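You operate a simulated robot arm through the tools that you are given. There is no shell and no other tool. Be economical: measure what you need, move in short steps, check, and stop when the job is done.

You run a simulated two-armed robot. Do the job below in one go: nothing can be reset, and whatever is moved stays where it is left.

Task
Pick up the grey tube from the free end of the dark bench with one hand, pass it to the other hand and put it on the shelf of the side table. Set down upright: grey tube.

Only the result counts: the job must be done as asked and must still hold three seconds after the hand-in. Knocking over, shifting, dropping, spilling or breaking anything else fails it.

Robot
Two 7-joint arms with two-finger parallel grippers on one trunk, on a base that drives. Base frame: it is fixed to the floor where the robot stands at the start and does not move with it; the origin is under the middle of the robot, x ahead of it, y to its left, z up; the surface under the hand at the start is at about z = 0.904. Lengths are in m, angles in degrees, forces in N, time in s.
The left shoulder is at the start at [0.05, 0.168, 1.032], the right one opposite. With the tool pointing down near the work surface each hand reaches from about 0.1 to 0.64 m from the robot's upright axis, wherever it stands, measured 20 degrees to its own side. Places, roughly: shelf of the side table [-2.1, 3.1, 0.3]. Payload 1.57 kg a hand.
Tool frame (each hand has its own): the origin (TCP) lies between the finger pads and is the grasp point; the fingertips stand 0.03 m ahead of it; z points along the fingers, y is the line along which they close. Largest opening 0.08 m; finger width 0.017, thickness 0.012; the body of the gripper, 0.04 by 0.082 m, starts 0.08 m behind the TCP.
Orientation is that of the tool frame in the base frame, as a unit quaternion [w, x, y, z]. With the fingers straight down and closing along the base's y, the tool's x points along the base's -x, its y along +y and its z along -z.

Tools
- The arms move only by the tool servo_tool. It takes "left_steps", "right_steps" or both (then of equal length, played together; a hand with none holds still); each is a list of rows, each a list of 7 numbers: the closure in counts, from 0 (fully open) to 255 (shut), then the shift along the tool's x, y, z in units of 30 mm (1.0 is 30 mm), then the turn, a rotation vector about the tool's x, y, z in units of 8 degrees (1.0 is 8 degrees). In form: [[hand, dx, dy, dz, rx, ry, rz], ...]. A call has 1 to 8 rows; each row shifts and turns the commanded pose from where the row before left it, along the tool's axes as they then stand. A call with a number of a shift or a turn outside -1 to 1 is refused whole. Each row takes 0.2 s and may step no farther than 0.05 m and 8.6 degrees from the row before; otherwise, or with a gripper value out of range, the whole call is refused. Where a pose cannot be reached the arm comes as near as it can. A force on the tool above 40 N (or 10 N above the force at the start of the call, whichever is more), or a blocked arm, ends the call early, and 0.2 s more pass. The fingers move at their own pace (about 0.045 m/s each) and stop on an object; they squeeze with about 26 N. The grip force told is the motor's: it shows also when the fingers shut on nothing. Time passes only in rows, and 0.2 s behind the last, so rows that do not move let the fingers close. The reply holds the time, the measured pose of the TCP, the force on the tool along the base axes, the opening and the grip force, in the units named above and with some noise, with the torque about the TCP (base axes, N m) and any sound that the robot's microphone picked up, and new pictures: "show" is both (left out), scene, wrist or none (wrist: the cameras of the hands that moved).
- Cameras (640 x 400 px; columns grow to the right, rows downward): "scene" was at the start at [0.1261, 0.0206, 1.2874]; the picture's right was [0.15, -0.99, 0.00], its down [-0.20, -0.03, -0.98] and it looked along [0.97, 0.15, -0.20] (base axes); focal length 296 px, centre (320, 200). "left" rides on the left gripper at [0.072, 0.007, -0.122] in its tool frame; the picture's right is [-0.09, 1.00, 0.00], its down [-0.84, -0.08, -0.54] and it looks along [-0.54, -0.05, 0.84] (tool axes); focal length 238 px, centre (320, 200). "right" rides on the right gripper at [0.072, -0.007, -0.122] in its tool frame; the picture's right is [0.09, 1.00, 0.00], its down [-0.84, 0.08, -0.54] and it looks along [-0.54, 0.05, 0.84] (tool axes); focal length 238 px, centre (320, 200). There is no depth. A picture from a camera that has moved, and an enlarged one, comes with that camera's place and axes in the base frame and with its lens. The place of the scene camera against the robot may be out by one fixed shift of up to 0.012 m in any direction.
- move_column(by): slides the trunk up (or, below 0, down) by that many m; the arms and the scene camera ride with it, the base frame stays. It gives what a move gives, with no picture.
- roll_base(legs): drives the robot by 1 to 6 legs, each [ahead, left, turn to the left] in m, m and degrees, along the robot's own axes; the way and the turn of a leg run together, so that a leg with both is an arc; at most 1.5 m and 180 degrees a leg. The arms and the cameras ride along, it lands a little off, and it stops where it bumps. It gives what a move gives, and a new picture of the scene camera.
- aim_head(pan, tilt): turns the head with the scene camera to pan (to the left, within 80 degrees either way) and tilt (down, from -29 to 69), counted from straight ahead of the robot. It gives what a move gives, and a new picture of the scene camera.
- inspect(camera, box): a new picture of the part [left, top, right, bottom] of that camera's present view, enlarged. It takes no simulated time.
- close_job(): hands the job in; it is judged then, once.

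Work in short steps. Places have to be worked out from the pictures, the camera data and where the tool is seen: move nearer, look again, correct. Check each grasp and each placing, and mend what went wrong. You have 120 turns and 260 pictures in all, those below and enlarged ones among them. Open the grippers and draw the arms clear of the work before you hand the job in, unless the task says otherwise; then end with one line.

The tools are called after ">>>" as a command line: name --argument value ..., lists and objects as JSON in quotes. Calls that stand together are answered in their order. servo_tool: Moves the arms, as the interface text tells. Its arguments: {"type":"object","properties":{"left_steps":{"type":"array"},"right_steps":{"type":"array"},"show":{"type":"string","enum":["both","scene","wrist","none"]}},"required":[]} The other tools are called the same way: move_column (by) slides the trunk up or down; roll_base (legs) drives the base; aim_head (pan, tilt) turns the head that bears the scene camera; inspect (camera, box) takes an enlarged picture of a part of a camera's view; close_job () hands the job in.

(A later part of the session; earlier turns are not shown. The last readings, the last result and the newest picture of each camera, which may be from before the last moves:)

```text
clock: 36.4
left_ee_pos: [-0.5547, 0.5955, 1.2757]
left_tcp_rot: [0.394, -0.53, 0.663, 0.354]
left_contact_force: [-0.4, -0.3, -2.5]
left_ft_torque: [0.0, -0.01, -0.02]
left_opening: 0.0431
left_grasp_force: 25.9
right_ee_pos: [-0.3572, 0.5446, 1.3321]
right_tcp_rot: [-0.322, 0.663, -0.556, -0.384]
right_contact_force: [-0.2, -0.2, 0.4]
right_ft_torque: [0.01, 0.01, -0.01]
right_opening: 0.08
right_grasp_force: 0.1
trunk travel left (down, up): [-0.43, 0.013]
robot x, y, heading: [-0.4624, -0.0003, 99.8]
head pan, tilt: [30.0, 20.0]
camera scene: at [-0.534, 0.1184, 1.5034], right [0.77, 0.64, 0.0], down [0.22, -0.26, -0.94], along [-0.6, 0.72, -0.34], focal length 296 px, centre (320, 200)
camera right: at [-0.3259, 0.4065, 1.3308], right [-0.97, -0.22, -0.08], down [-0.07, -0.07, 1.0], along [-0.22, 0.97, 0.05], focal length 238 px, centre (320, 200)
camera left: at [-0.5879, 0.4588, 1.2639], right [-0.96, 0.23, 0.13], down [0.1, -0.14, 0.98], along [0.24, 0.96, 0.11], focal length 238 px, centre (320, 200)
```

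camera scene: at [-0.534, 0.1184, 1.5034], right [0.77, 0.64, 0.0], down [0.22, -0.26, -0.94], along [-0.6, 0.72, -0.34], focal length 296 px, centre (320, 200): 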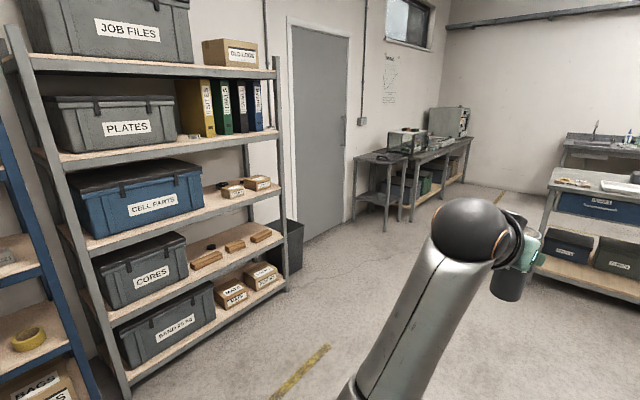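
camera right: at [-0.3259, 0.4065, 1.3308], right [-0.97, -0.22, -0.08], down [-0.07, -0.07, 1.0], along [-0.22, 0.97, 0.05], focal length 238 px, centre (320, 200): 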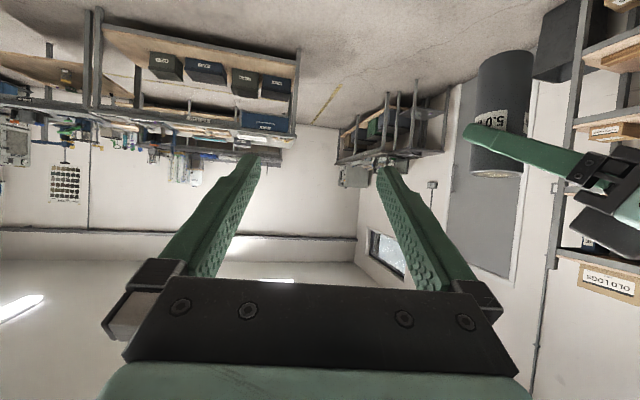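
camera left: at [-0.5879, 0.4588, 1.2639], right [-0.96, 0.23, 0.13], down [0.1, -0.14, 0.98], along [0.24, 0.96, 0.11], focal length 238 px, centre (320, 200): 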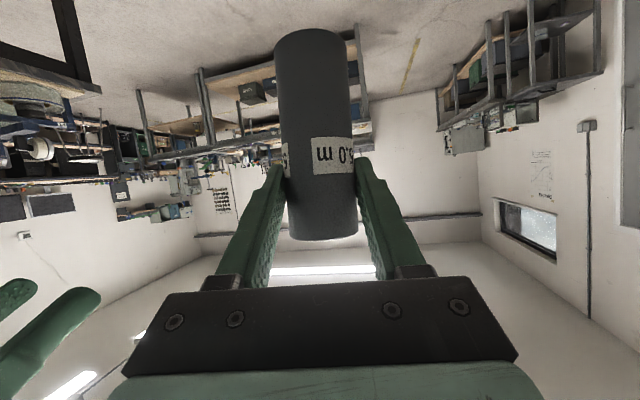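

Both hands came as planned. I finish the left yaw and bring the right hand to a pre-grasp pose in front of the lower part of the tube.

>>> servo_tool --left_steps '[[255, 0, 0, 0, 0.82, 0, 0.455], [255, 0, 0, 0, 0.82, 0, 0.455], [255, 0, 0, 0, 0.82, 0, 0.455], [255, 0, 0, 0, 0, 0, 0], [255, 0, 0, 0, 0, 0, 0], [255, 0, 0, 0, 0, 0, 0], [255, 0, 0, 0, 0, 0, 0], [255, 0, 0, 0, 0, 0, 0]]' --right_steps '[[0, 0, 0, 0, -0.81, 0, -0.47], [0, 0, 0, 0, -0.81, 0, -0.47], [0, 0.22, 0.6, 0.13, -0.81, 0, -0.47], [0, 0.22, 0.6, 0.13, -0.81, 0, -0.47], [0, 0.22, 0.6, 0.13, -0.81, 0, -0.47], [0, 0.22, 0.6, 0.13, -0.81, 0, -0.47], [0, 0, 0, 0, 0, 0, 0], [0, 0, 0, 0, 0, 0, 0]]'

>>> aim_head --pan 0 --tilt 22

```text
clock: 38.2
left_ee_pos: [-0.5538, 0.5954, 1.2753]
left_tcp_rot: [0.443, -0.39, 0.76, 0.272]
left_contact_force: [-0.2, 0.2, -1.5]
left_ft_torque: [-0.02, 0.02, 0.0]
left_opening: 0.0429
left_grasp_force: 26.4
right_ee_pos: [-0.4141, 0.5018, 1.3015]
right_tcp_rot: [-0.151, 0.826, -0.261, -0.477]
right_contact_force: [0.2, 0.2, 0.2]
right_ft_torque: [0.0, 0.02, 0.0]
right_opening: 0.08
right_grasp_force: 0.0
trunk travel left (down, up): [-0.43, 0.013]
robot x, y, heading: [-0.457, 0.0024, 99.9]
head pan, tilt: [30.0, 20.0]
camera scene: at [-0.5337, 0.1181, 1.5034], right [0.77, 0.64, 0.0], down [0.22, -0.26, -0.94], along [-0.6, 0.72, -0.34], focal length 296 px, centre (320, 200)
camera right: at [-0.2935, 0.4272, 1.2997], right [-0.53, -0.84, -0.08], down [0.0, -0.09, 1.0], along [-0.85, 0.53, 0.05], focal length 238 px, centre (320, 200)
camera left: at [-0.6375, 0.4821, 1.2674], right [-0.8, 0.58, 0.15], down [0.07, -0.16, 0.98], along [0.59, 0.8, 0.09], focal length 238 px, centre (320, 200)
```

scene: 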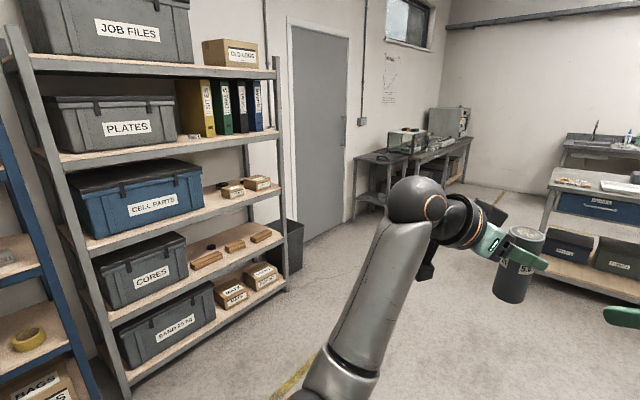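
right: 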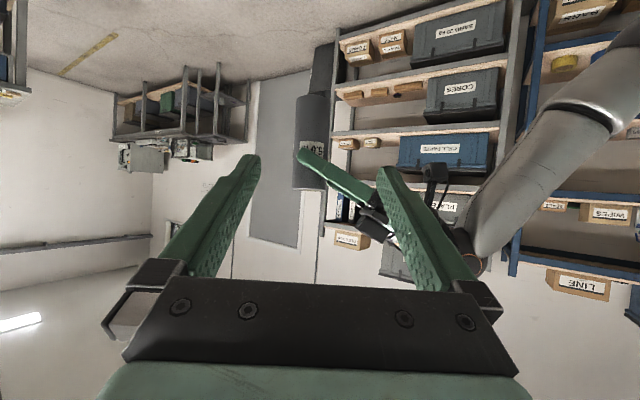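
left: 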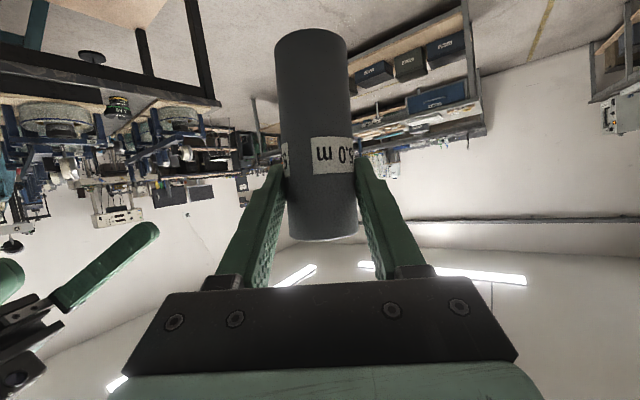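

```text
clock: 39.2
left_ee_pos: [-0.5539, 0.5958, 1.275]
left_tcp_rot: [0.442, -0.391, 0.76, 0.271]
left_contact_force: [0.3, 0.3, -1.7]
left_ft_torque: [-0.01, 0.0, -0.02]
left_opening: 0.043
left_grasp_force: 25.8
right_ee_pos: [-0.4144, 0.5036, 1.3021]
right_tcp_rot: [-0.151, 0.826, -0.261, -0.477]
right_contact_force: [-1.1, -0.7, -0.3]
right_ft_torque: [-0.01, 0.01, 0.04]
right_opening: 0.0799
right_grasp_force: 0.0
trunk travel left (down, up): [-0.43, 0.013]
robot x, y, heading: [-0.4637, -0.0025, 100.1]
head pan, tilt: [0.0, 22.0]
camera scene: at [-0.49, 0.1381, 1.5002], right [0.98, 0.17, 0.0], down [0.07, -0.37, -0.93], along [-0.16, 0.91, -0.37], focal length 296 px, centre (320, 200)
```

scene: 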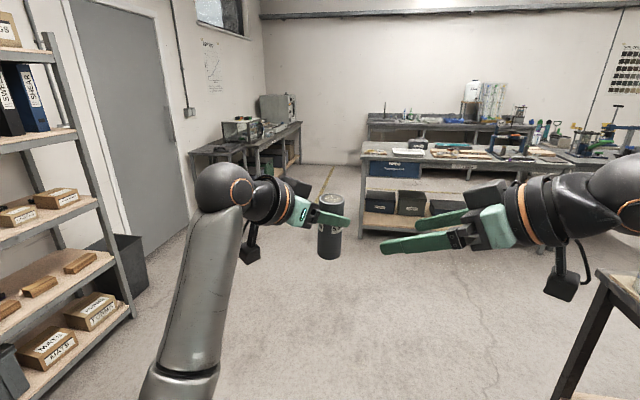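

In the world frame, the lower part of the tube is at about (-0.553, 0.603, 1.221). I advance the right hand most of the way along its axis and look.

>>> servo_tool --right_steps '[[0, -0.13, -0.03, 1, 0, 0, 0], [0, -0.13, -0.03, 1, 0, 0, 0], [0, -0.13, -0.03, 1, 0, 0, 0], [0, -0.12, 0, 0.8, 0, 0, 0]]'

```text
clock: 40.2
left_ee_pos: [-0.5548, 0.5961, 1.2745]
left_tcp_rot: [0.443, -0.39, 0.76, 0.271]
left_contact_force: [0.4, 0.0, -1.7]
left_ft_torque: [-0.03, 0.0, 0.02]
left_opening: 0.043
left_grasp_force: 25.9
right_ee_pos: [-0.5036, 0.5647, 1.2598]
right_tcp_rot: [-0.152, 0.826, -0.262, -0.476]
right_contact_force: [0.4, 0.5, -0.6]
right_ft_torque: [0.01, -0.01, 0.0]
right_opening: 0.0801
right_grasp_force: 0.1
trunk travel left (down, up): [-0.43, 0.013]
robot x, y, heading: [-0.4601, -0.0013, 100.0]
head pan, tilt: [0.0, 22.0]
camera scene: at [-0.4904, 0.1384, 1.5001], right [0.98, 0.17, 0.0], down [0.07, -0.37, -0.93], along [-0.16, 0.91, -0.38], focal length 296 px, centre (320, 200)
camera right: at [-0.3827, 0.4886, 1.2577], right [-0.54, -0.84, -0.08], down [0.0, -0.09, 1.0], along [-0.84, 0.53, 0.05], focal length 238 px, centre (320, 200)
```

scene: 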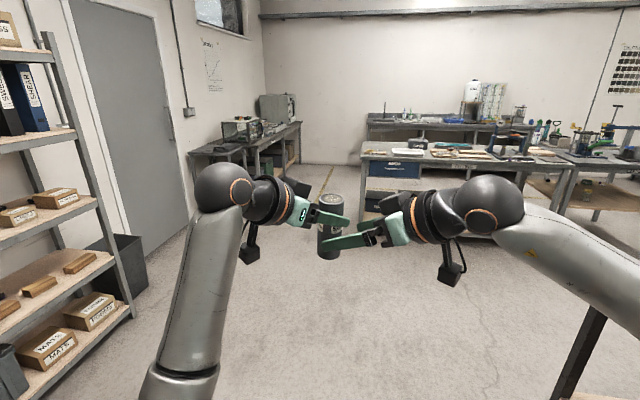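
right: 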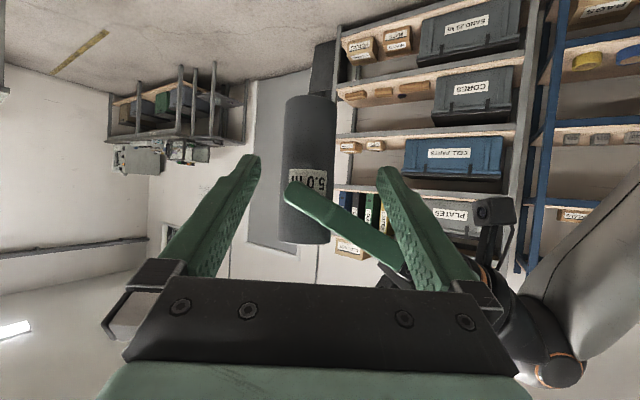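

The tube is centred between the right fingers, below the left finger. I advance the remaining 6 cm.

>>> servo_tool --right_steps '[[0, 0.02, -0.05, 0.7, 0, 0, 0], [0, 0.02, -0.05, 0.7, 0, 0, 0], [0, 0.02, 0, 0.66, 0, 0, 0]]'

>>> inspect --camera "scene" --box '[240, 150, 480, 300]'

```text
clock: 41.0
left_ee_pos: [-0.5549, 0.5961, 1.2746]
left_tcp_rot: [0.443, -0.39, 0.761, 0.271]
left_contact_force: [-1.4, 0.1, -2.5]
left_ft_torque: [-0.03, 0.01, -0.02]
left_opening: 0.0428
left_grasp_force: 26.7
right_ee_pos: [-0.5423, 0.5996, 1.2261]
right_tcp_rot: [-0.151, 0.826, -0.261, -0.476]
right_contact_force: [-0.5, -0.1, -0.7]
right_ft_torque: [-0.01, 0.01, 0.0]
right_opening: 0.0799
right_grasp_force: 0.0
trunk travel left (down, up): [-0.43, 0.013]
robot x, y, heading: [-0.4635, 0.0014, 100.3]
head pan, tilt: [0.0, 22.0]
camera scene: at [-0.4905, 0.1384, 1.5001], right [0.98, 0.17, 0.0], down [0.07, -0.37, -0.93], along [-0.16, 0.91, -0.38], focal length 296 px, centre (320, 200)
camera right: at [-0.4231, 0.5227, 1.2255], right [-0.53, -0.84, -0.08], down [0.0, -0.09, 1.0], along [-0.84, 0.53, 0.05], focal length 238 px, centre (320, 200)
```

scene: 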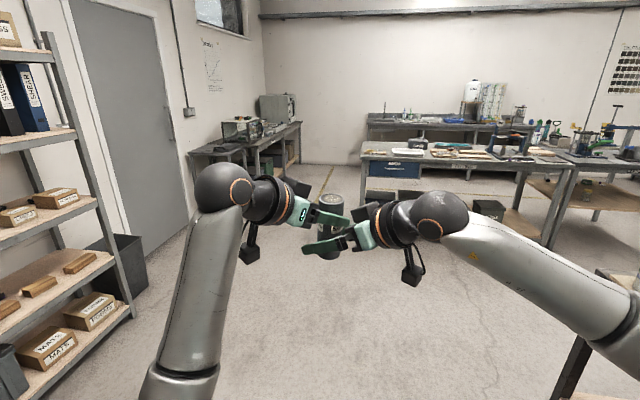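
right: 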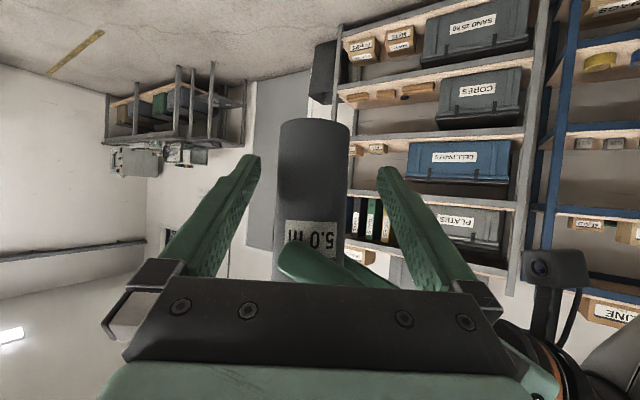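

```text
2.67 times, centred on (360, 225) of scene
camera zoom: at [-0.4905, 0.1384, 1.5001], right [0.98, 0.17, 0.0], down [0.07, -0.37, -0.93], along [-0.16, 0.91, -0.38], focal length 790 px, centre (213, 133)
```

zoom: 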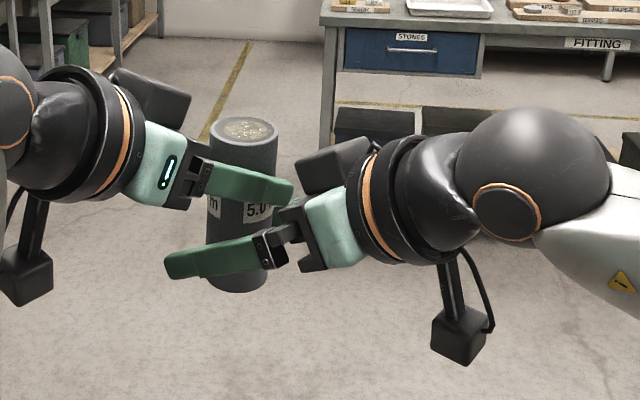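

There is no contact force and the fingers straddle the tube, so I close the right hand.

>>> servo_tool --right_steps '[[150, 0, 0, 0, 0, 0, 0], [255, 0, 0, 0, 0, 0, 0], [255, 0, 0, 0, 0, 0, 0], [255, 0, 0, 0, 0, 0, 0], [255, 0, 0, 0, 0, 0, 0]]'

>>> inspect --camera "scene" --box '[240, 150, 480, 300]'

```text
clock: 42.2
left_ee_pos: [-0.5552, 0.5961, 1.2743]
left_tcp_rot: [0.443, -0.39, 0.76, 0.272]
left_contact_force: [-4.6, -17.0, -0.6]
left_ft_torque: [-0.57, 0.18, -0.2]
left_opening: 0.0425
left_grasp_force: 25.9
right_ee_pos: [-0.5417, 0.6007, 1.2277]
right_tcp_rot: [-0.152, 0.826, -0.263, -0.475]
right_contact_force: [4.3, 19.0, 0.7]
right_ft_torque: [-0.32, -0.01, 0.04]
right_opening: 0.0439
right_grasp_force: 25.8
trunk travel left (down, up): [-0.43, 0.013]
robot x, y, heading: [-0.4614, 0.0012, 100.0]
head pan, tilt: [0.0, 22.0]
camera scene: at [-0.49, 0.1381, 1.5001], right [0.98, 0.17, 0.0], down [0.06, -0.37, -0.93], along [-0.16, 0.91, -0.37], focal length 296 px, centre (320, 200)
camera right: at [-0.4213, 0.5233, 1.2257], right [-0.54, -0.84, -0.08], down [-0.01, -0.09, 1.0], along [-0.84, 0.54, 0.05], focal length 238 px, centre (320, 200)
```

scene: 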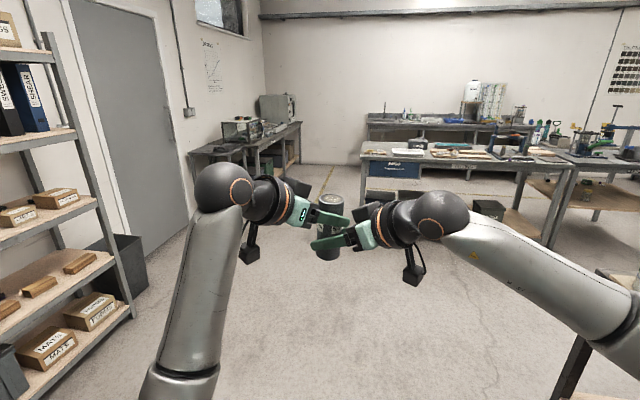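
right: 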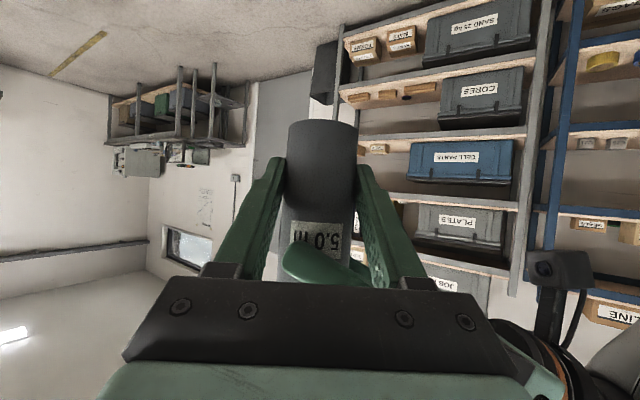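

```text
2.67 times, centred on (360, 225) of scene
camera zoom: at [-0.49, 0.1381, 1.5001], right [0.98, 0.17, 0.0], down [0.06, -0.37, -0.93], along [-0.16, 0.91, -0.37], focal length 790 px, centre (213, 133)
```

zoom: 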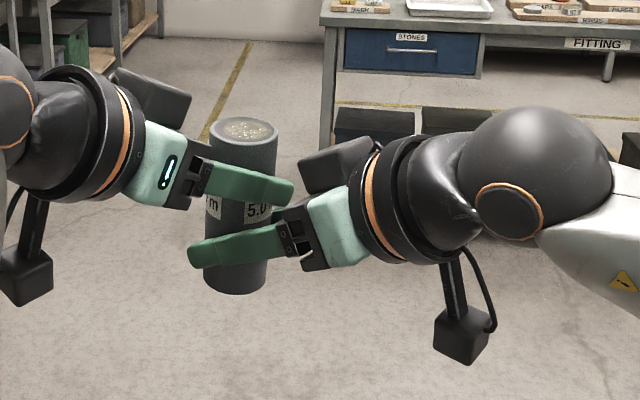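

Both hands now hold the tube. The 17 N pull comes from a misalignment of a few mm. I open the left hand slightly so it does not touch the right palm, then check.

>>> servo_tool --left_steps '[[85, 0, 0, 0, 0, 0, 0], [85, 0, 0, 0, 0, 0, 0], [85, 0, 0, 0, 0, 0, 0]]' --right_steps '[[255, 0, 0, 0, 0, 0, 0], [255, 0, 0, 0, 0, 0, 0], [255, 0, 0, 0, 0, 0, 0]]' --show "none"

>>> inspect --camera "scene" --box '[240, 150, 480, 300]'

>>> inspect --camera "left" --box '[0, 0, 640, 400]'

```text
clock: 43.0
left_ee_pos: [-0.555, 0.5947, 1.2762]
left_tcp_rot: [0.442, -0.39, 0.761, 0.271]
left_contact_force: [-0.2, -0.8, 0.0]
left_ft_torque: [0.0, -0.01, 0.01]
left_opening: 0.0535
left_grasp_force: 0.0
right_ee_pos: [-0.5427, 0.5976, 1.2272]
right_tcp_rot: [-0.151, 0.826, -0.261, -0.477]
right_contact_force: [1.3, 0.5, -0.1]
right_ft_torque: [-0.06, 0.03, -0.03]
right_opening: 0.0442
right_grasp_force: 26.0
trunk travel left (down, up): [-0.43, 0.013]
robot x, y, heading: [-0.4571, 0.0003, 100.3]
head pan, tilt: [0.0, 22.0]
```

```text
2.67 times, centred on (360, 225) of scene
camera zoom: at [-0.4899, 0.1381, 1.5001], right [0.98, 0.17, 0.0], down [0.06, -0.37, -0.93], along [-0.16, 0.91, -0.37], focal length 790 px, centre (213, 133)
```

zoom: 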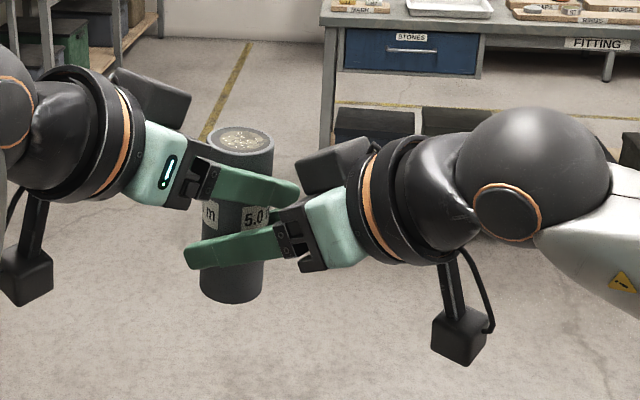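

```text
1.00 times, centred on (320, 200) of left (not enlarged: the box is as wide or as high as the picture)
camera zoom: at [-0.6375, 0.4821, 1.2675], right [-0.8, 0.58, 0.15], down [0.07, -0.16, 0.98], along [0.59, 0.8, 0.09], focal length 238 px, centre (320, 200)
```

zoom: 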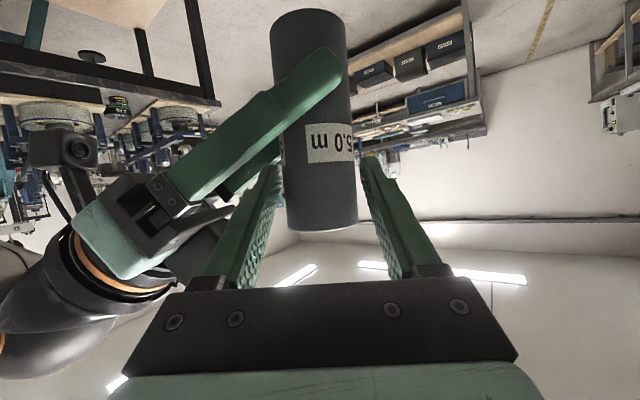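

The right hand holds the tube; it settled about 6 mm lower. I back the left hand out along its own axis and then recheck for slipping.

>>> servo_tool --left_steps '[[85, 0, 0, -1, 0, 0, 0], [85, 0, 0, -1, 0, 0, 0], [85, 0, 0, -1, 0, 0, 0], [85, 0, 0, -1, 0, 0, 0]]' --right_steps '[[255, 0, 0, 0, 0, 0, 0], [255, 0, 0, 0, 0, 0, 0], [255, 0, 0, 0, 0, 0, 0], [255, 0, 0, 0, 0, 0, 0]]'

>>> inspect --camera "scene" --box '[240, 150, 480, 300]'

```text
clock: 44.0
left_ee_pos: [-0.61, 0.5049, 1.3303]
left_tcp_rot: [0.443, -0.39, 0.76, 0.271]
left_contact_force: [0.5, -0.4, 0.1]
left_ft_torque: [0.0, 0.0, 0.01]
left_opening: 0.0534
left_grasp_force: 0.0
right_ee_pos: [-0.5431, 0.5975, 1.2273]
right_tcp_rot: [-0.152, 0.826, -0.262, -0.476]
right_contact_force: [0.2, -1.0, 0.8]
right_ft_torque: [-0.05, -0.02, 0.01]
right_opening: 0.0437
right_grasp_force: 26.1
trunk travel left (down, up): [-0.43, 0.013]
robot x, y, heading: [-0.4593, -0.0009, 99.9]
head pan, tilt: [0.0, 22.0]
camera scene: at [-0.4902, 0.1377, 1.5002], right [0.98, 0.17, 0.0], down [0.07, -0.37, -0.93], along [-0.16, 0.91, -0.37], focal length 296 px, centre (320, 200)
camera right: at [-0.4227, 0.5219, 1.226], right [-0.53, -0.84, -0.08], down [0.0, -0.09, 1.0], along [-0.84, 0.53, 0.05], focal length 238 px, centre (320, 200)
camera left: at [-0.6931, 0.3909, 1.3231], right [-0.8, 0.58, 0.15], down [0.07, -0.16, 0.98], along [0.59, 0.8, 0.09], focal length 238 px, centre (320, 200)
```

scene: 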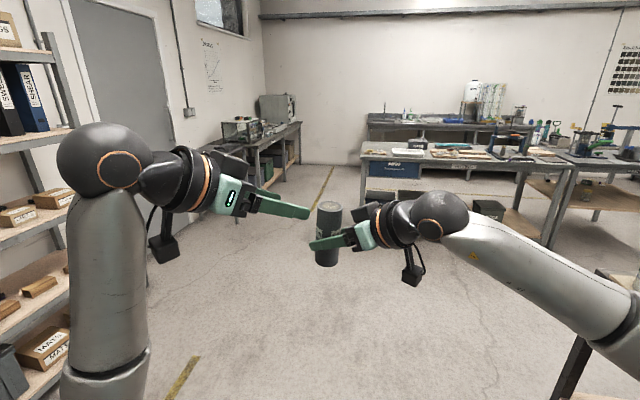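
right: 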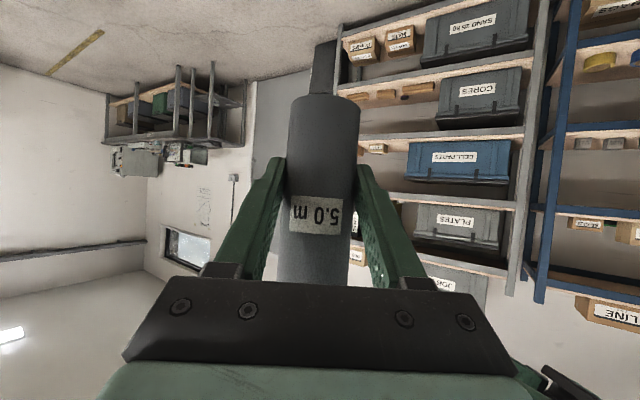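
left: 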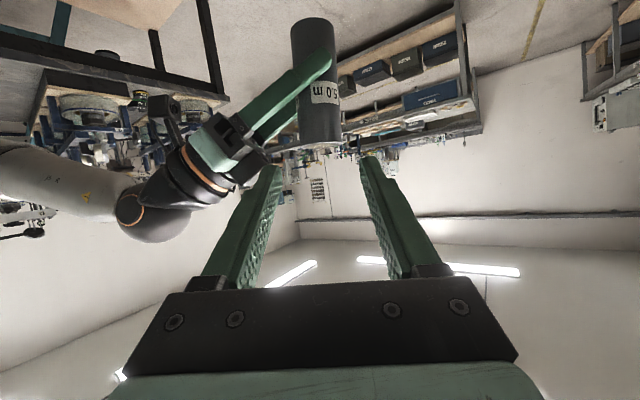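

```text
2.67 times, centred on (360, 225) of scene
camera zoom: at [-0.4902, 0.1377, 1.5002], right [0.98, 0.17, 0.0], down [0.07, -0.37, -0.93], along [-0.16, 0.91, -0.37], focal length 790 px, centre (213, 133)
```

zoom: 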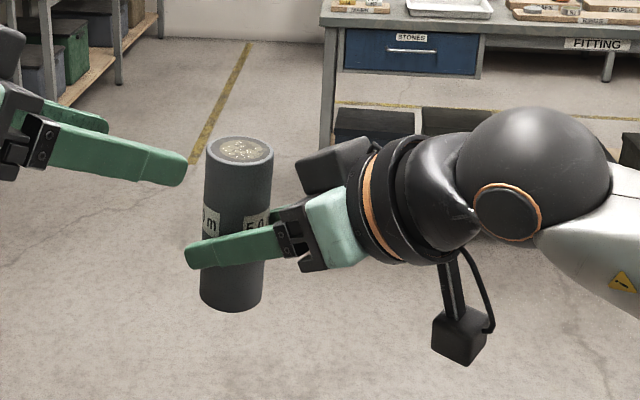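

The tube looks lower again. I hold still to see whether it is slipping on its own.

>>> servo_tool --right_steps '[[255, 0, 0, 0, 0, 0, 0], [255, 0, 0, 0, 0, 0, 0]]' --show "wrist"

>>> inspect --camera "scene" --box '[240, 150, 480, 300]'

```text
clock: 44.6
left_ee_pos: [-0.6102, 0.5052, 1.3291]
left_tcp_rot: [0.443, -0.39, 0.76, 0.271]
left_contact_force: [0.1, 0.2, 0.8]
left_ft_torque: [0.04, -0.02, 0.01]
left_opening: 0.0534
left_grasp_force: 0.1
right_ee_pos: [-0.5427, 0.5985, 1.2275]
right_tcp_rot: [-0.151, 0.826, -0.262, -0.476]
right_contact_force: [-0.4, 0.1, 0.2]
right_ft_torque: [-0.03, -0.04, 0.03]
right_opening: 0.044
right_grasp_force: 26.5
trunk travel left (down, up): [-0.43, 0.013]
robot x, y, heading: [-0.4607, 0.0035, 100.2]
head pan, tilt: [0.0, 22.0]
camera right: at [-0.4224, 0.5223, 1.2258], right [-0.53, -0.84, -0.08], down [0.0, -0.09, 1.0], along [-0.84, 0.53, 0.05], focal length 238 px, centre (320, 200)
```

right: 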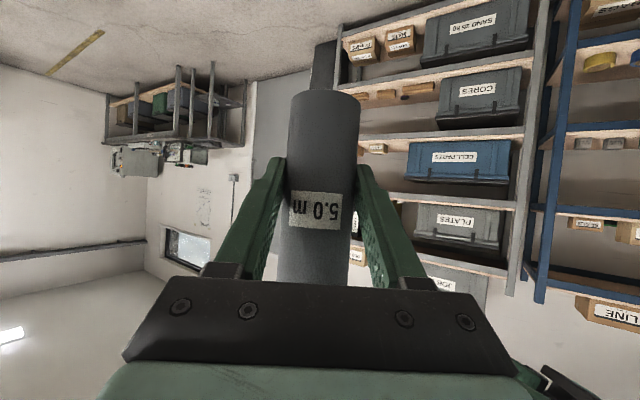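

```text
2.67 times, centred on (360, 225) of scene
camera zoom: at [-0.4899, 0.1382, 1.5001], right [0.98, 0.17, 0.0], down [0.06, -0.37, -0.93], along [-0.16, 0.91, -0.37], focal length 790 px, centre (213, 133)
```

zoom: 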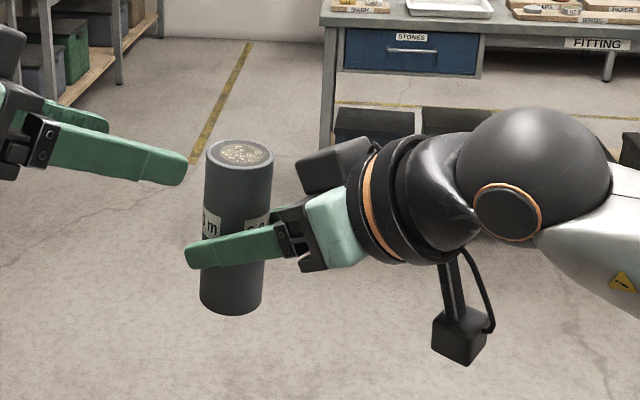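

It is still creeping down slowly, perhaps because the right pads hold it only near their tips. I bring the left hand back to hold the tube so the right can regrip deeper.

>>> servo_tool --left_steps '[[85, 0, 0, 1, 0, 0, 0], [85, 0, 0, 1, 0, 0, 0], [85, 0, 0, 1, 0, 0, 0], [85, 0, 0, 1, 0, 0, 0], [255, 0, 0, 0, 0, 0, 0], [255, 0, 0, 0, 0, 0, 0], [255, 0, 0, 0, 0, 0, 0]]' --right_steps '[[255, 0, 0, 0, 0, 0, 0], [255, 0, 0, 0, 0, 0, 0], [255, 0, 0, 0, 0, 0, 0], [255, 0, 0, 0, 0, 0, 0], [255, 0, 0, 0, 0, 0, 0], [255, 0, 0, 0, 0, 0, 0], [255, 0, 0, 0, 0, 0, 0]]' --show "wrist"

>>> inspect --camera "scene" --box '[240, 150, 480, 300]'

```text
clock: 46.2
left_ee_pos: [-0.5535, 0.5963, 1.2754]
left_tcp_rot: [0.444, -0.39, 0.76, 0.271]
left_contact_force: [5.1, -5.4, -0.4]
left_ft_torque: [-0.06, -0.28, 0.09]
left_opening: 0.0428
left_grasp_force: 25.7
right_ee_pos: [-0.5426, 0.5987, 1.2274]
right_tcp_rot: [-0.152, 0.826, -0.262, -0.476]
right_contact_force: [-3.7, 5.7, 0.2]
right_ft_torque: [-0.22, 0.05, -0.19]
right_opening: 0.0434
right_grasp_force: 25.7
trunk travel left (down, up): [-0.43, 0.013]
robot x, y, heading: [-0.4633, -0.0001, 99.8]
head pan, tilt: [0.0, 22.0]
camera right: at [-0.4227, 0.5223, 1.2261], right [-0.54, -0.84, -0.08], down [0.0, -0.09, 1.0], along [-0.84, 0.53, 0.05], focal length 238 px, centre (320, 200)
camera left: at [-0.6376, 0.4826, 1.2675], right [-0.8, 0.58, 0.15], down [0.07, -0.16, 0.99], along [0.59, 0.8, 0.09], focal length 238 px, centre (320, 200)
```

right: 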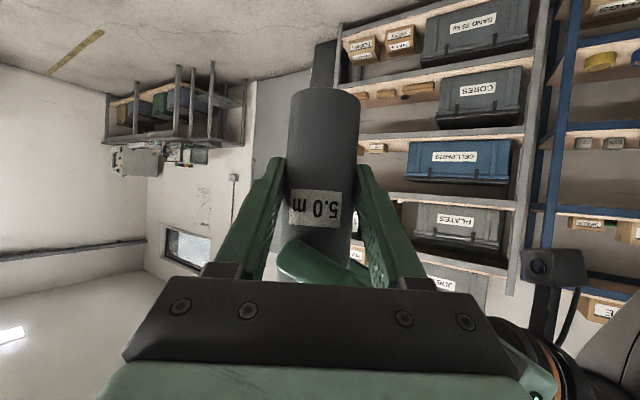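
left: 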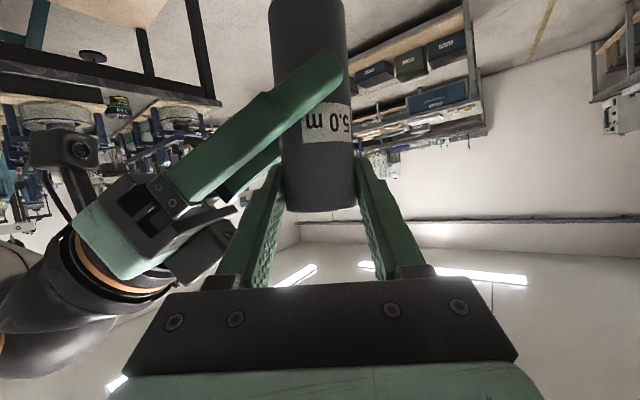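

```text
2.67 times, centred on (360, 225) of scene
camera zoom: at [-0.49, 0.138, 1.5002], right [0.98, 0.17, 0.0], down [0.07, -0.37, -0.93], along [-0.16, 0.91, -0.37], focal length 790 px, centre (213, 133)
```

zoom: 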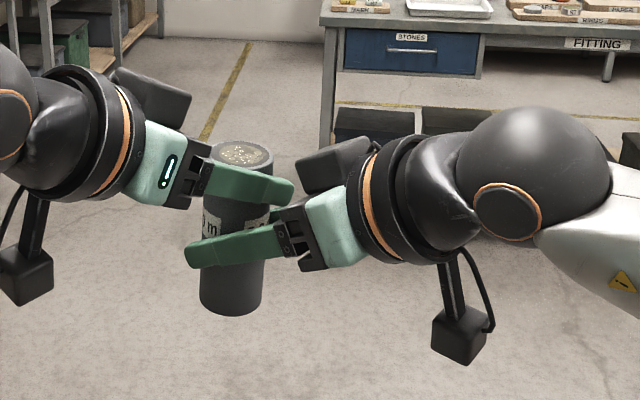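

The slip has nearly stopped and both hands hold the tube. I open the right hand a little, go 10 mm deeper, and re-close.

>>> servo_tool --left_steps '[[255, 0, 0, 0, 0, 0, 0], [255, 0, 0, 0, 0, 0, 0], [255, 0, 0, 0, 0, 0, 0], [255, 0, 0, 0, 0, 0, 0], [255, 0, 0, 0, 0, 0, 0], [255, 0, 0, 0, 0, 0, 0], [255, 0, 0, 0, 0, 0, 0]]' --right_steps '[[70, 0, 0, 0, 0, 0, 0], [70, 0, 0, 0, 0, 0, 0], [70, 0, 0, 0.2, 0, 0, 0], [70, 0, 0, 0.17, 0, 0, 0], [255, 0, 0, 0, 0, 0, 0], [255, 0, 0, 0, 0, 0, 0], [255, 0, 0, 0, 0, 0, 0]]' --show "wrist"

>>> inspect --camera "scene" --box '[240, 150, 480, 300]'

```text
clock: 47.8
left_ee_pos: [-0.5546, 0.5972, 1.2758]
left_tcp_rot: [0.443, -0.39, 0.76, 0.272]
left_contact_force: [1.0, 4.2, -0.2]
left_ft_torque: [0.13, 0.11, 0.32]
left_opening: 0.043
left_grasp_force: 25.4
right_ee_pos: [-0.5509, 0.6042, 1.2217]
right_tcp_rot: [-0.151, 0.827, -0.26, -0.476]
right_contact_force: [-1.3, -4.5, 0.1]
right_ft_torque: [0.08, -0.19, -0.31]
right_opening: 0.0439
right_grasp_force: 26.0
trunk travel left (down, up): [-0.43, 0.013]
robot x, y, heading: [-0.4597, -0.0019, 100.0]
head pan, tilt: [0.0, 22.0]
camera right: at [-0.4302, 0.5273, 1.2195], right [-0.53, -0.84, -0.08], down [0.0, -0.09, 1.0], along [-0.85, 0.53, 0.05], focal length 238 px, centre (320, 200)
camera left: at [-0.6383, 0.4829, 1.2676], right [-0.8, 0.58, 0.15], down [0.07, -0.16, 0.98], along [0.59, 0.8, 0.09], focal length 238 px, centre (320, 200)
```

right: 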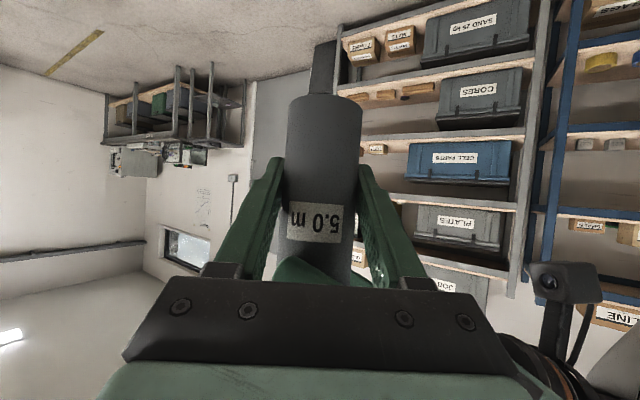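
left: 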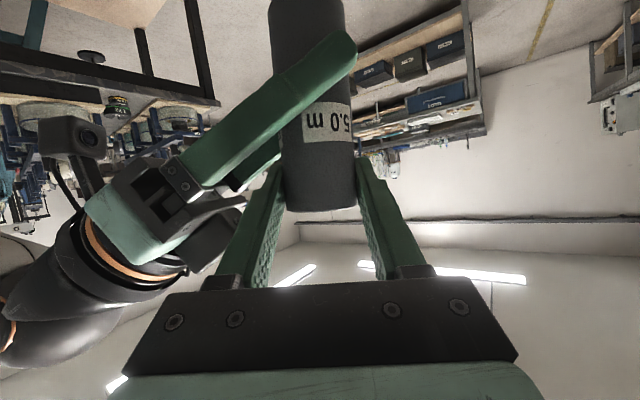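

```text
2.67 times, centred on (360, 225) of scene
camera zoom: at [-0.49, 0.1381, 1.5001], right [0.98, 0.17, 0.0], down [0.06, -0.37, -0.93], along [-0.16, 0.91, -0.37], focal length 790 px, centre (213, 133)
```

zoom: 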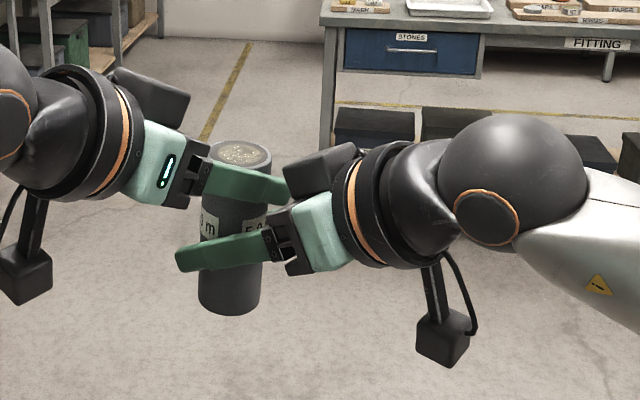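

Now I release the left hand again, back it out, and watch whether the tube holds.

>>> servo_tool --left_steps '[[85, 0, 0, 0, 0, 0, 0], [85, 0, 0, 0, 0, 0, 0], [85, 0, 0, -1, 0, 0, 0], [85, 0, 0, -1, 0, 0, 0], [85, 0, 0, -1, 0, 0, 0]]' --right_steps '[[255, 0, 0, 0, 0, 0, 0], [255, 0, 0, 0, 0, 0, 0], [255, 0, 0, 0, 0, 0, 0], [255, 0, 0, 0, 0, 0, 0], [255, 0, 0, 0, 0, 0, 0]]' --show "wrist"

>>> servo_tool --right_steps '[[255, 0, 0, 0, 0, 0, 0], [255, 0, 0, 0, 0, 0, 0], [255, 0, 0, 0, 0, 0, 0], [255, 0, 0, 0, 0, 0, 0]]' --show "wrist"

```text
clock: 49.0
left_ee_pos: [-0.5946, 0.528, 1.3158]
left_tcp_rot: [0.443, -0.39, 0.76, 0.271]
left_contact_force: [0.3, -0.2, 0.6]
left_ft_torque: [-0.01, -0.03, 0.01]
left_opening: 0.0532
left_grasp_force: 0.1
right_ee_pos: [-0.5508, 0.6046, 1.2228]
right_tcp_rot: [-0.151, 0.826, -0.261, -0.476]
right_contact_force: [0.2, -0.2, 0.1]
right_ft_torque: [0.02, 0.01, 0.02]
right_opening: 0.0437
right_grasp_force: 25.9
trunk travel left (down, up): [-0.43, 0.013]
robot x, y, heading: [-0.4633, -0.003, 100.0]
head pan, tilt: [0.0, 22.0]
camera right: at [-0.4303, 0.5272, 1.2198], right [-0.53, -0.84, -0.08], down [0.0, -0.09, 1.0], along [-0.85, 0.53, 0.05], focal length 238 px, centre (320, 200)
camera left: at [-0.6781, 0.4144, 1.3085], right [-0.8, 0.58, 0.15], down [0.07, -0.16, 0.98], along [0.59, 0.8, 0.09], focal length 238 px, centre (320, 200)
```

right: 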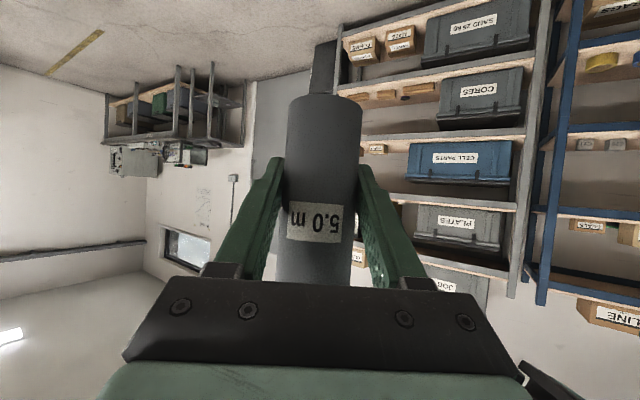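
left: 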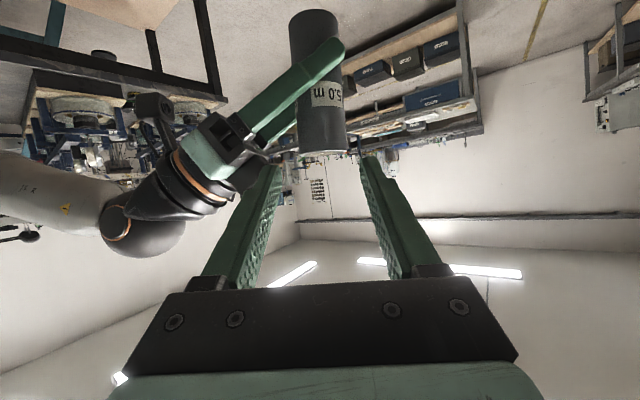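

```text
clock: 50.0
left_ee_pos: [-0.5949, 0.5306, 1.3157]
left_tcp_rot: [0.444, -0.39, 0.76, 0.272]
left_contact_force: [-0.6, 0.2, 0.6]
left_ft_torque: [-0.03, -0.01, 0.0]
left_opening: 0.0531
left_grasp_force: 0.0
right_ee_pos: [-0.5502, 0.6043, 1.2213]
right_tcp_rot: [-0.15, 0.826, -0.261, -0.477]
right_contact_force: [-0.9, -0.1, 0.0]
right_ft_torque: [0.03, -0.01, -0.02]
right_opening: 0.0438
right_grasp_force: 25.9
trunk travel left (down, up): [-0.43, 0.013]
robot x, y, heading: [-0.4576, -0.0014, 100.3]
head pan, tilt: [0.0, 22.0]
camera right: at [-0.4298, 0.5277, 1.2195], right [-0.53, -0.84, -0.08], down [0.0, -0.09, 1.0], along [-0.84, 0.53, 0.05], focal length 238 px, centre (320, 200)
```

right: 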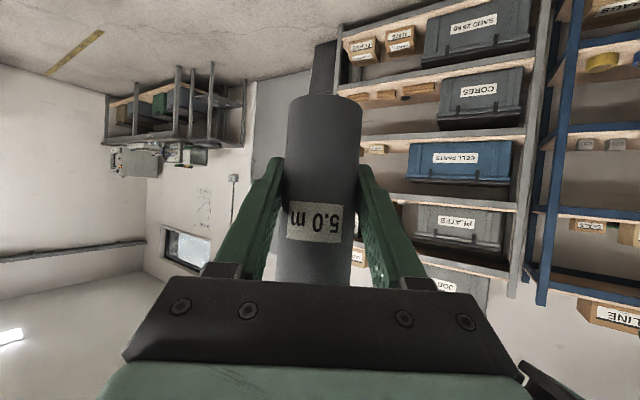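

The tube is stable in the right hand, with its bottom about 0.05 m below the TCP. I separate the arms and turn both toward straight ahead for driving.

>>> servo_tool --left_steps '[[0, 0, 0.8, -0.6, 0, 0, 0], [0, 0, 0.8, -0.6, 0, 0, 0], [0, 0, 0.8, -0.6, 0, 0, 0], [0, 0, 0.8, -0.6, 0, 0, 0], [0, 0, 0, 0, -0.82, 0, -0.455], [0, 0, 0, 0, -0.82, 0, -0.455], [0, 0, 0, 0, -0.82, 0, -0.455], [0, 0, 0, 0, -0.82, 0, -0.455]]' --right_steps '[[255, 0, -0.75, -0.65, 0, 0, 0], [255, 0, -0.75, -0.65, 0, 0, 0], [255, 0, -0.75, -0.65, 0, 0, 0], [255, 0, -0.75, -0.65, 0, 0, 0], [255, 0, 0, 0, 0.81, 0, 0.47], [255, 0, 0, 0, 0.81, 0, 0.47], [255, 0, 0, 0, 0.81, 0, 0.47], [255, 0, 0, 0, 0.81, 0, 0.47]]'

```text
clock: 51.8
left_ee_pos: [-0.7069, 0.5272, 1.3544]
left_tcp_rot: [0.374, -0.573, 0.623, 0.379]
left_contact_force: [-0.1, -1.2, 0.2]
left_ft_torque: [0.0, 0.01, 0.01]
left_opening: 0.08
left_grasp_force: 0.1
right_ee_pos: [-0.4974, 0.618, 1.2417]
right_tcp_rot: [-0.269, 0.73, -0.466, -0.422]
right_contact_force: [-0.2, 0.1, -1.5]
right_ft_torque: [0.0, 0.03, 0.02]
right_opening: 0.044
right_grasp_force: 25.4
right hand out of reach, approached as far as the arm can: row 3, 4
trunk travel left (down, up): [-0.43, 0.013]
robot x, y, heading: [-0.4594, -0.0004, 100.0]
head pan, tilt: [0.0, 22.0]
camera scene: at [-0.4901, 0.1381, 1.5001], right [0.98, 0.17, 0.0], down [0.07, -0.37, -0.93], along [-0.16, 0.91, -0.37], focal length 296 px, centre (320, 200)
camera right: at [-0.4312, 0.4921, 1.2403], right [-0.88, -0.46, -0.08], down [-0.05, -0.08, 1.0], along [-0.46, 0.88, 0.05], focal length 238 px, centre (320, 200)
camera left: at [-0.7227, 0.3868, 1.3428], right [-0.99, 0.1, 0.13], down [0.11, -0.13, 0.98], along [0.11, 0.99, 0.12], focal length 238 px, centre (320, 200)
```

scene: 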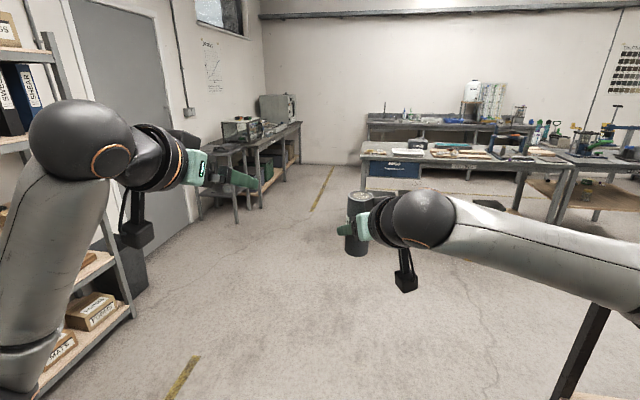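
right: 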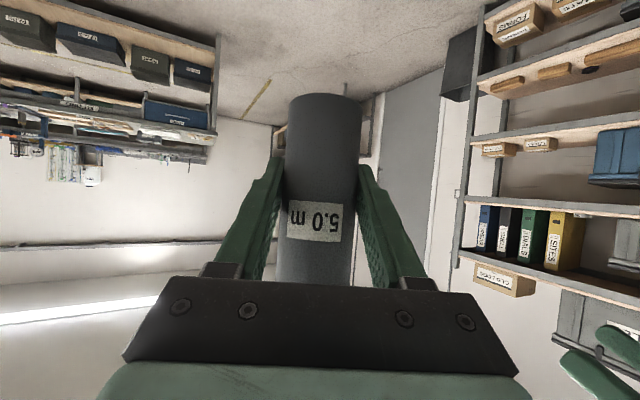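
left: 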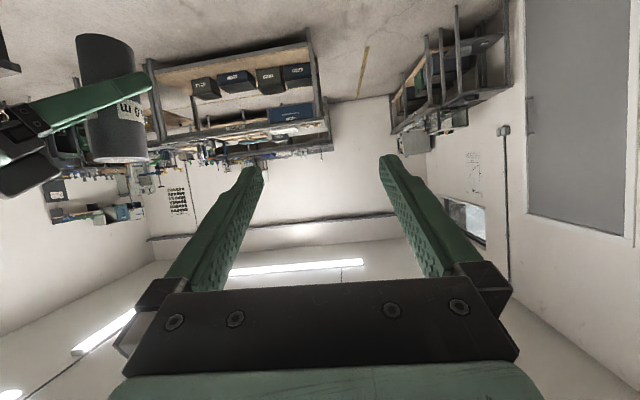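

The tube is unchanged in the grip. I drive ahead, turn to face the side table's open long side (heading 180°), and strafe part way.

>>> roll_base --legs '[[1.45, 0, 0], [0, 0, 80]]'

>>> roll_base --legs '[[0.3, 0, 0], [0, -1.0, 0]]'

```text
clock: 62.4
left_ee_pos: [-1.2541, 1.2951, 1.3541]
left_tcp_rot: [-0.052, 0.837, -0.123, -0.53]
left_contact_force: [-0.2, 0.3, 0.2]
left_ft_torque: [-0.01, -0.04, 0.0]
left_opening: 0.08
left_grasp_force: 0.1
right_ee_pos: [-1.3002, 1.521, 1.2422]
right_tcp_rot: [0.057, 0.86, 0.099, -0.497]
right_contact_force: [-0.2, -1.2, -2.2]
right_ft_torque: [-0.01, 0.0, 0.0]
right_opening: 0.0437
right_grasp_force: 26.1
trunk travel left (down, up): [-0.43, 0.013]
robot x, y, heading: [-0.689, 1.429, 178.1]
head pan, tilt: [0.0, 22.0]
camera scene: at [-0.8275, 1.4408, 1.5001], right [0.03, 1.0, 0.0], down [0.37, -0.01, -0.93], along [-0.93, 0.03, -0.37], focal length 296 px, centre (320, 200)
```

scene: 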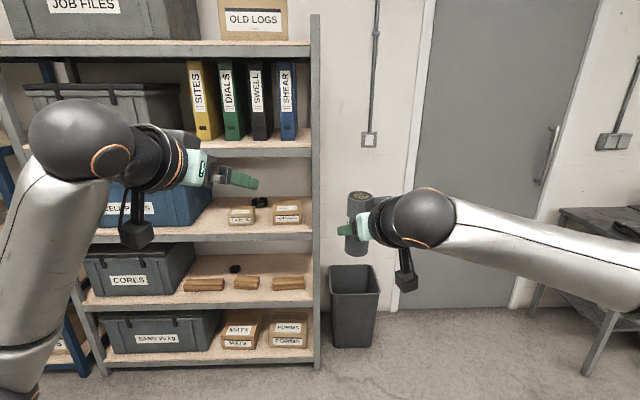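

```text
clock: 73.5
left_ee_pos: [-1.539, 2.337, 1.3549]
left_tcp_rot: [-0.045, 0.839, -0.113, -0.531]
left_contact_force: [0.4, -0.8, 0.2]
left_ft_torque: [0.01, -0.01, 0.03]
left_opening: 0.0803
left_grasp_force: 0.0
right_ee_pos: [-1.5904, 2.5582, 1.242]
right_tcp_rot: [0.063, 0.859, 0.108, -0.496]
right_contact_force: [0.2, -0.1, -2.6]
right_ft_torque: [0.01, -0.03, 0.0]
right_opening: 0.0434
right_grasp_force: 25.6
trunk travel left (down, up): [-0.43, 0.013]
robot x, y, heading: [-0.9757, 2.4833, 179.4]
head pan, tilt: [0.0, 22.0]
camera scene: at [-1.1158, 2.4905, 1.5001], right [0.01, 1.0, 0.0], down [0.37, 0.0, -0.93], along [-0.93, 0.01, -0.37], focal length 296 px, centre (320, 200)
```

scene: 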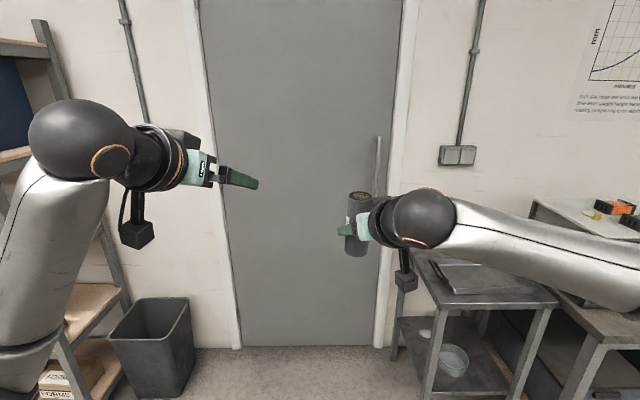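

The side table is to my right, with the dish at about (-2.11, 3.11) and the cap at about (-2.26, 3.04). I pan there for a better look.

>>> aim_head --pan -30 --tilt 38

```text
clock: 74.5
left_ee_pos: [-1.5411, 2.3357, 1.3552]
left_tcp_rot: [-0.046, 0.839, -0.114, -0.53]
left_contact_force: [0.2, 0.8, 0.7]
left_ft_torque: [-0.01, 0.02, -0.04]
left_opening: 0.0797
left_grasp_force: 0.1
right_ee_pos: [-1.591, 2.5594, 1.2408]
right_tcp_rot: [0.063, 0.859, 0.109, -0.496]
right_contact_force: [0.4, -0.6, -2.0]
right_ft_torque: [-0.03, 0.0, 0.0]
right_opening: 0.0435
right_grasp_force: 25.9
trunk travel left (down, up): [-0.43, 0.013]
robot x, y, heading: [-0.9745, 2.4854, 179.3]
head pan, tilt: [-30.0, 38.0]
camera scene: at [-1.0973, 2.5333, 1.475], right [0.51, 0.86, 0.0], down [0.53, -0.31, -0.79], along [-0.68, 0.4, -0.62], focal length 296 px, centre (320, 200)
```

scene: 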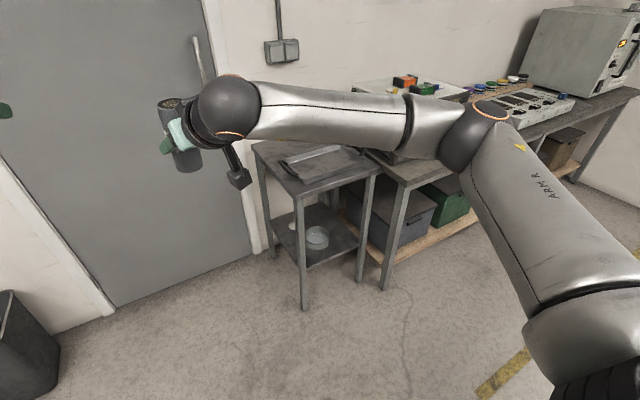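

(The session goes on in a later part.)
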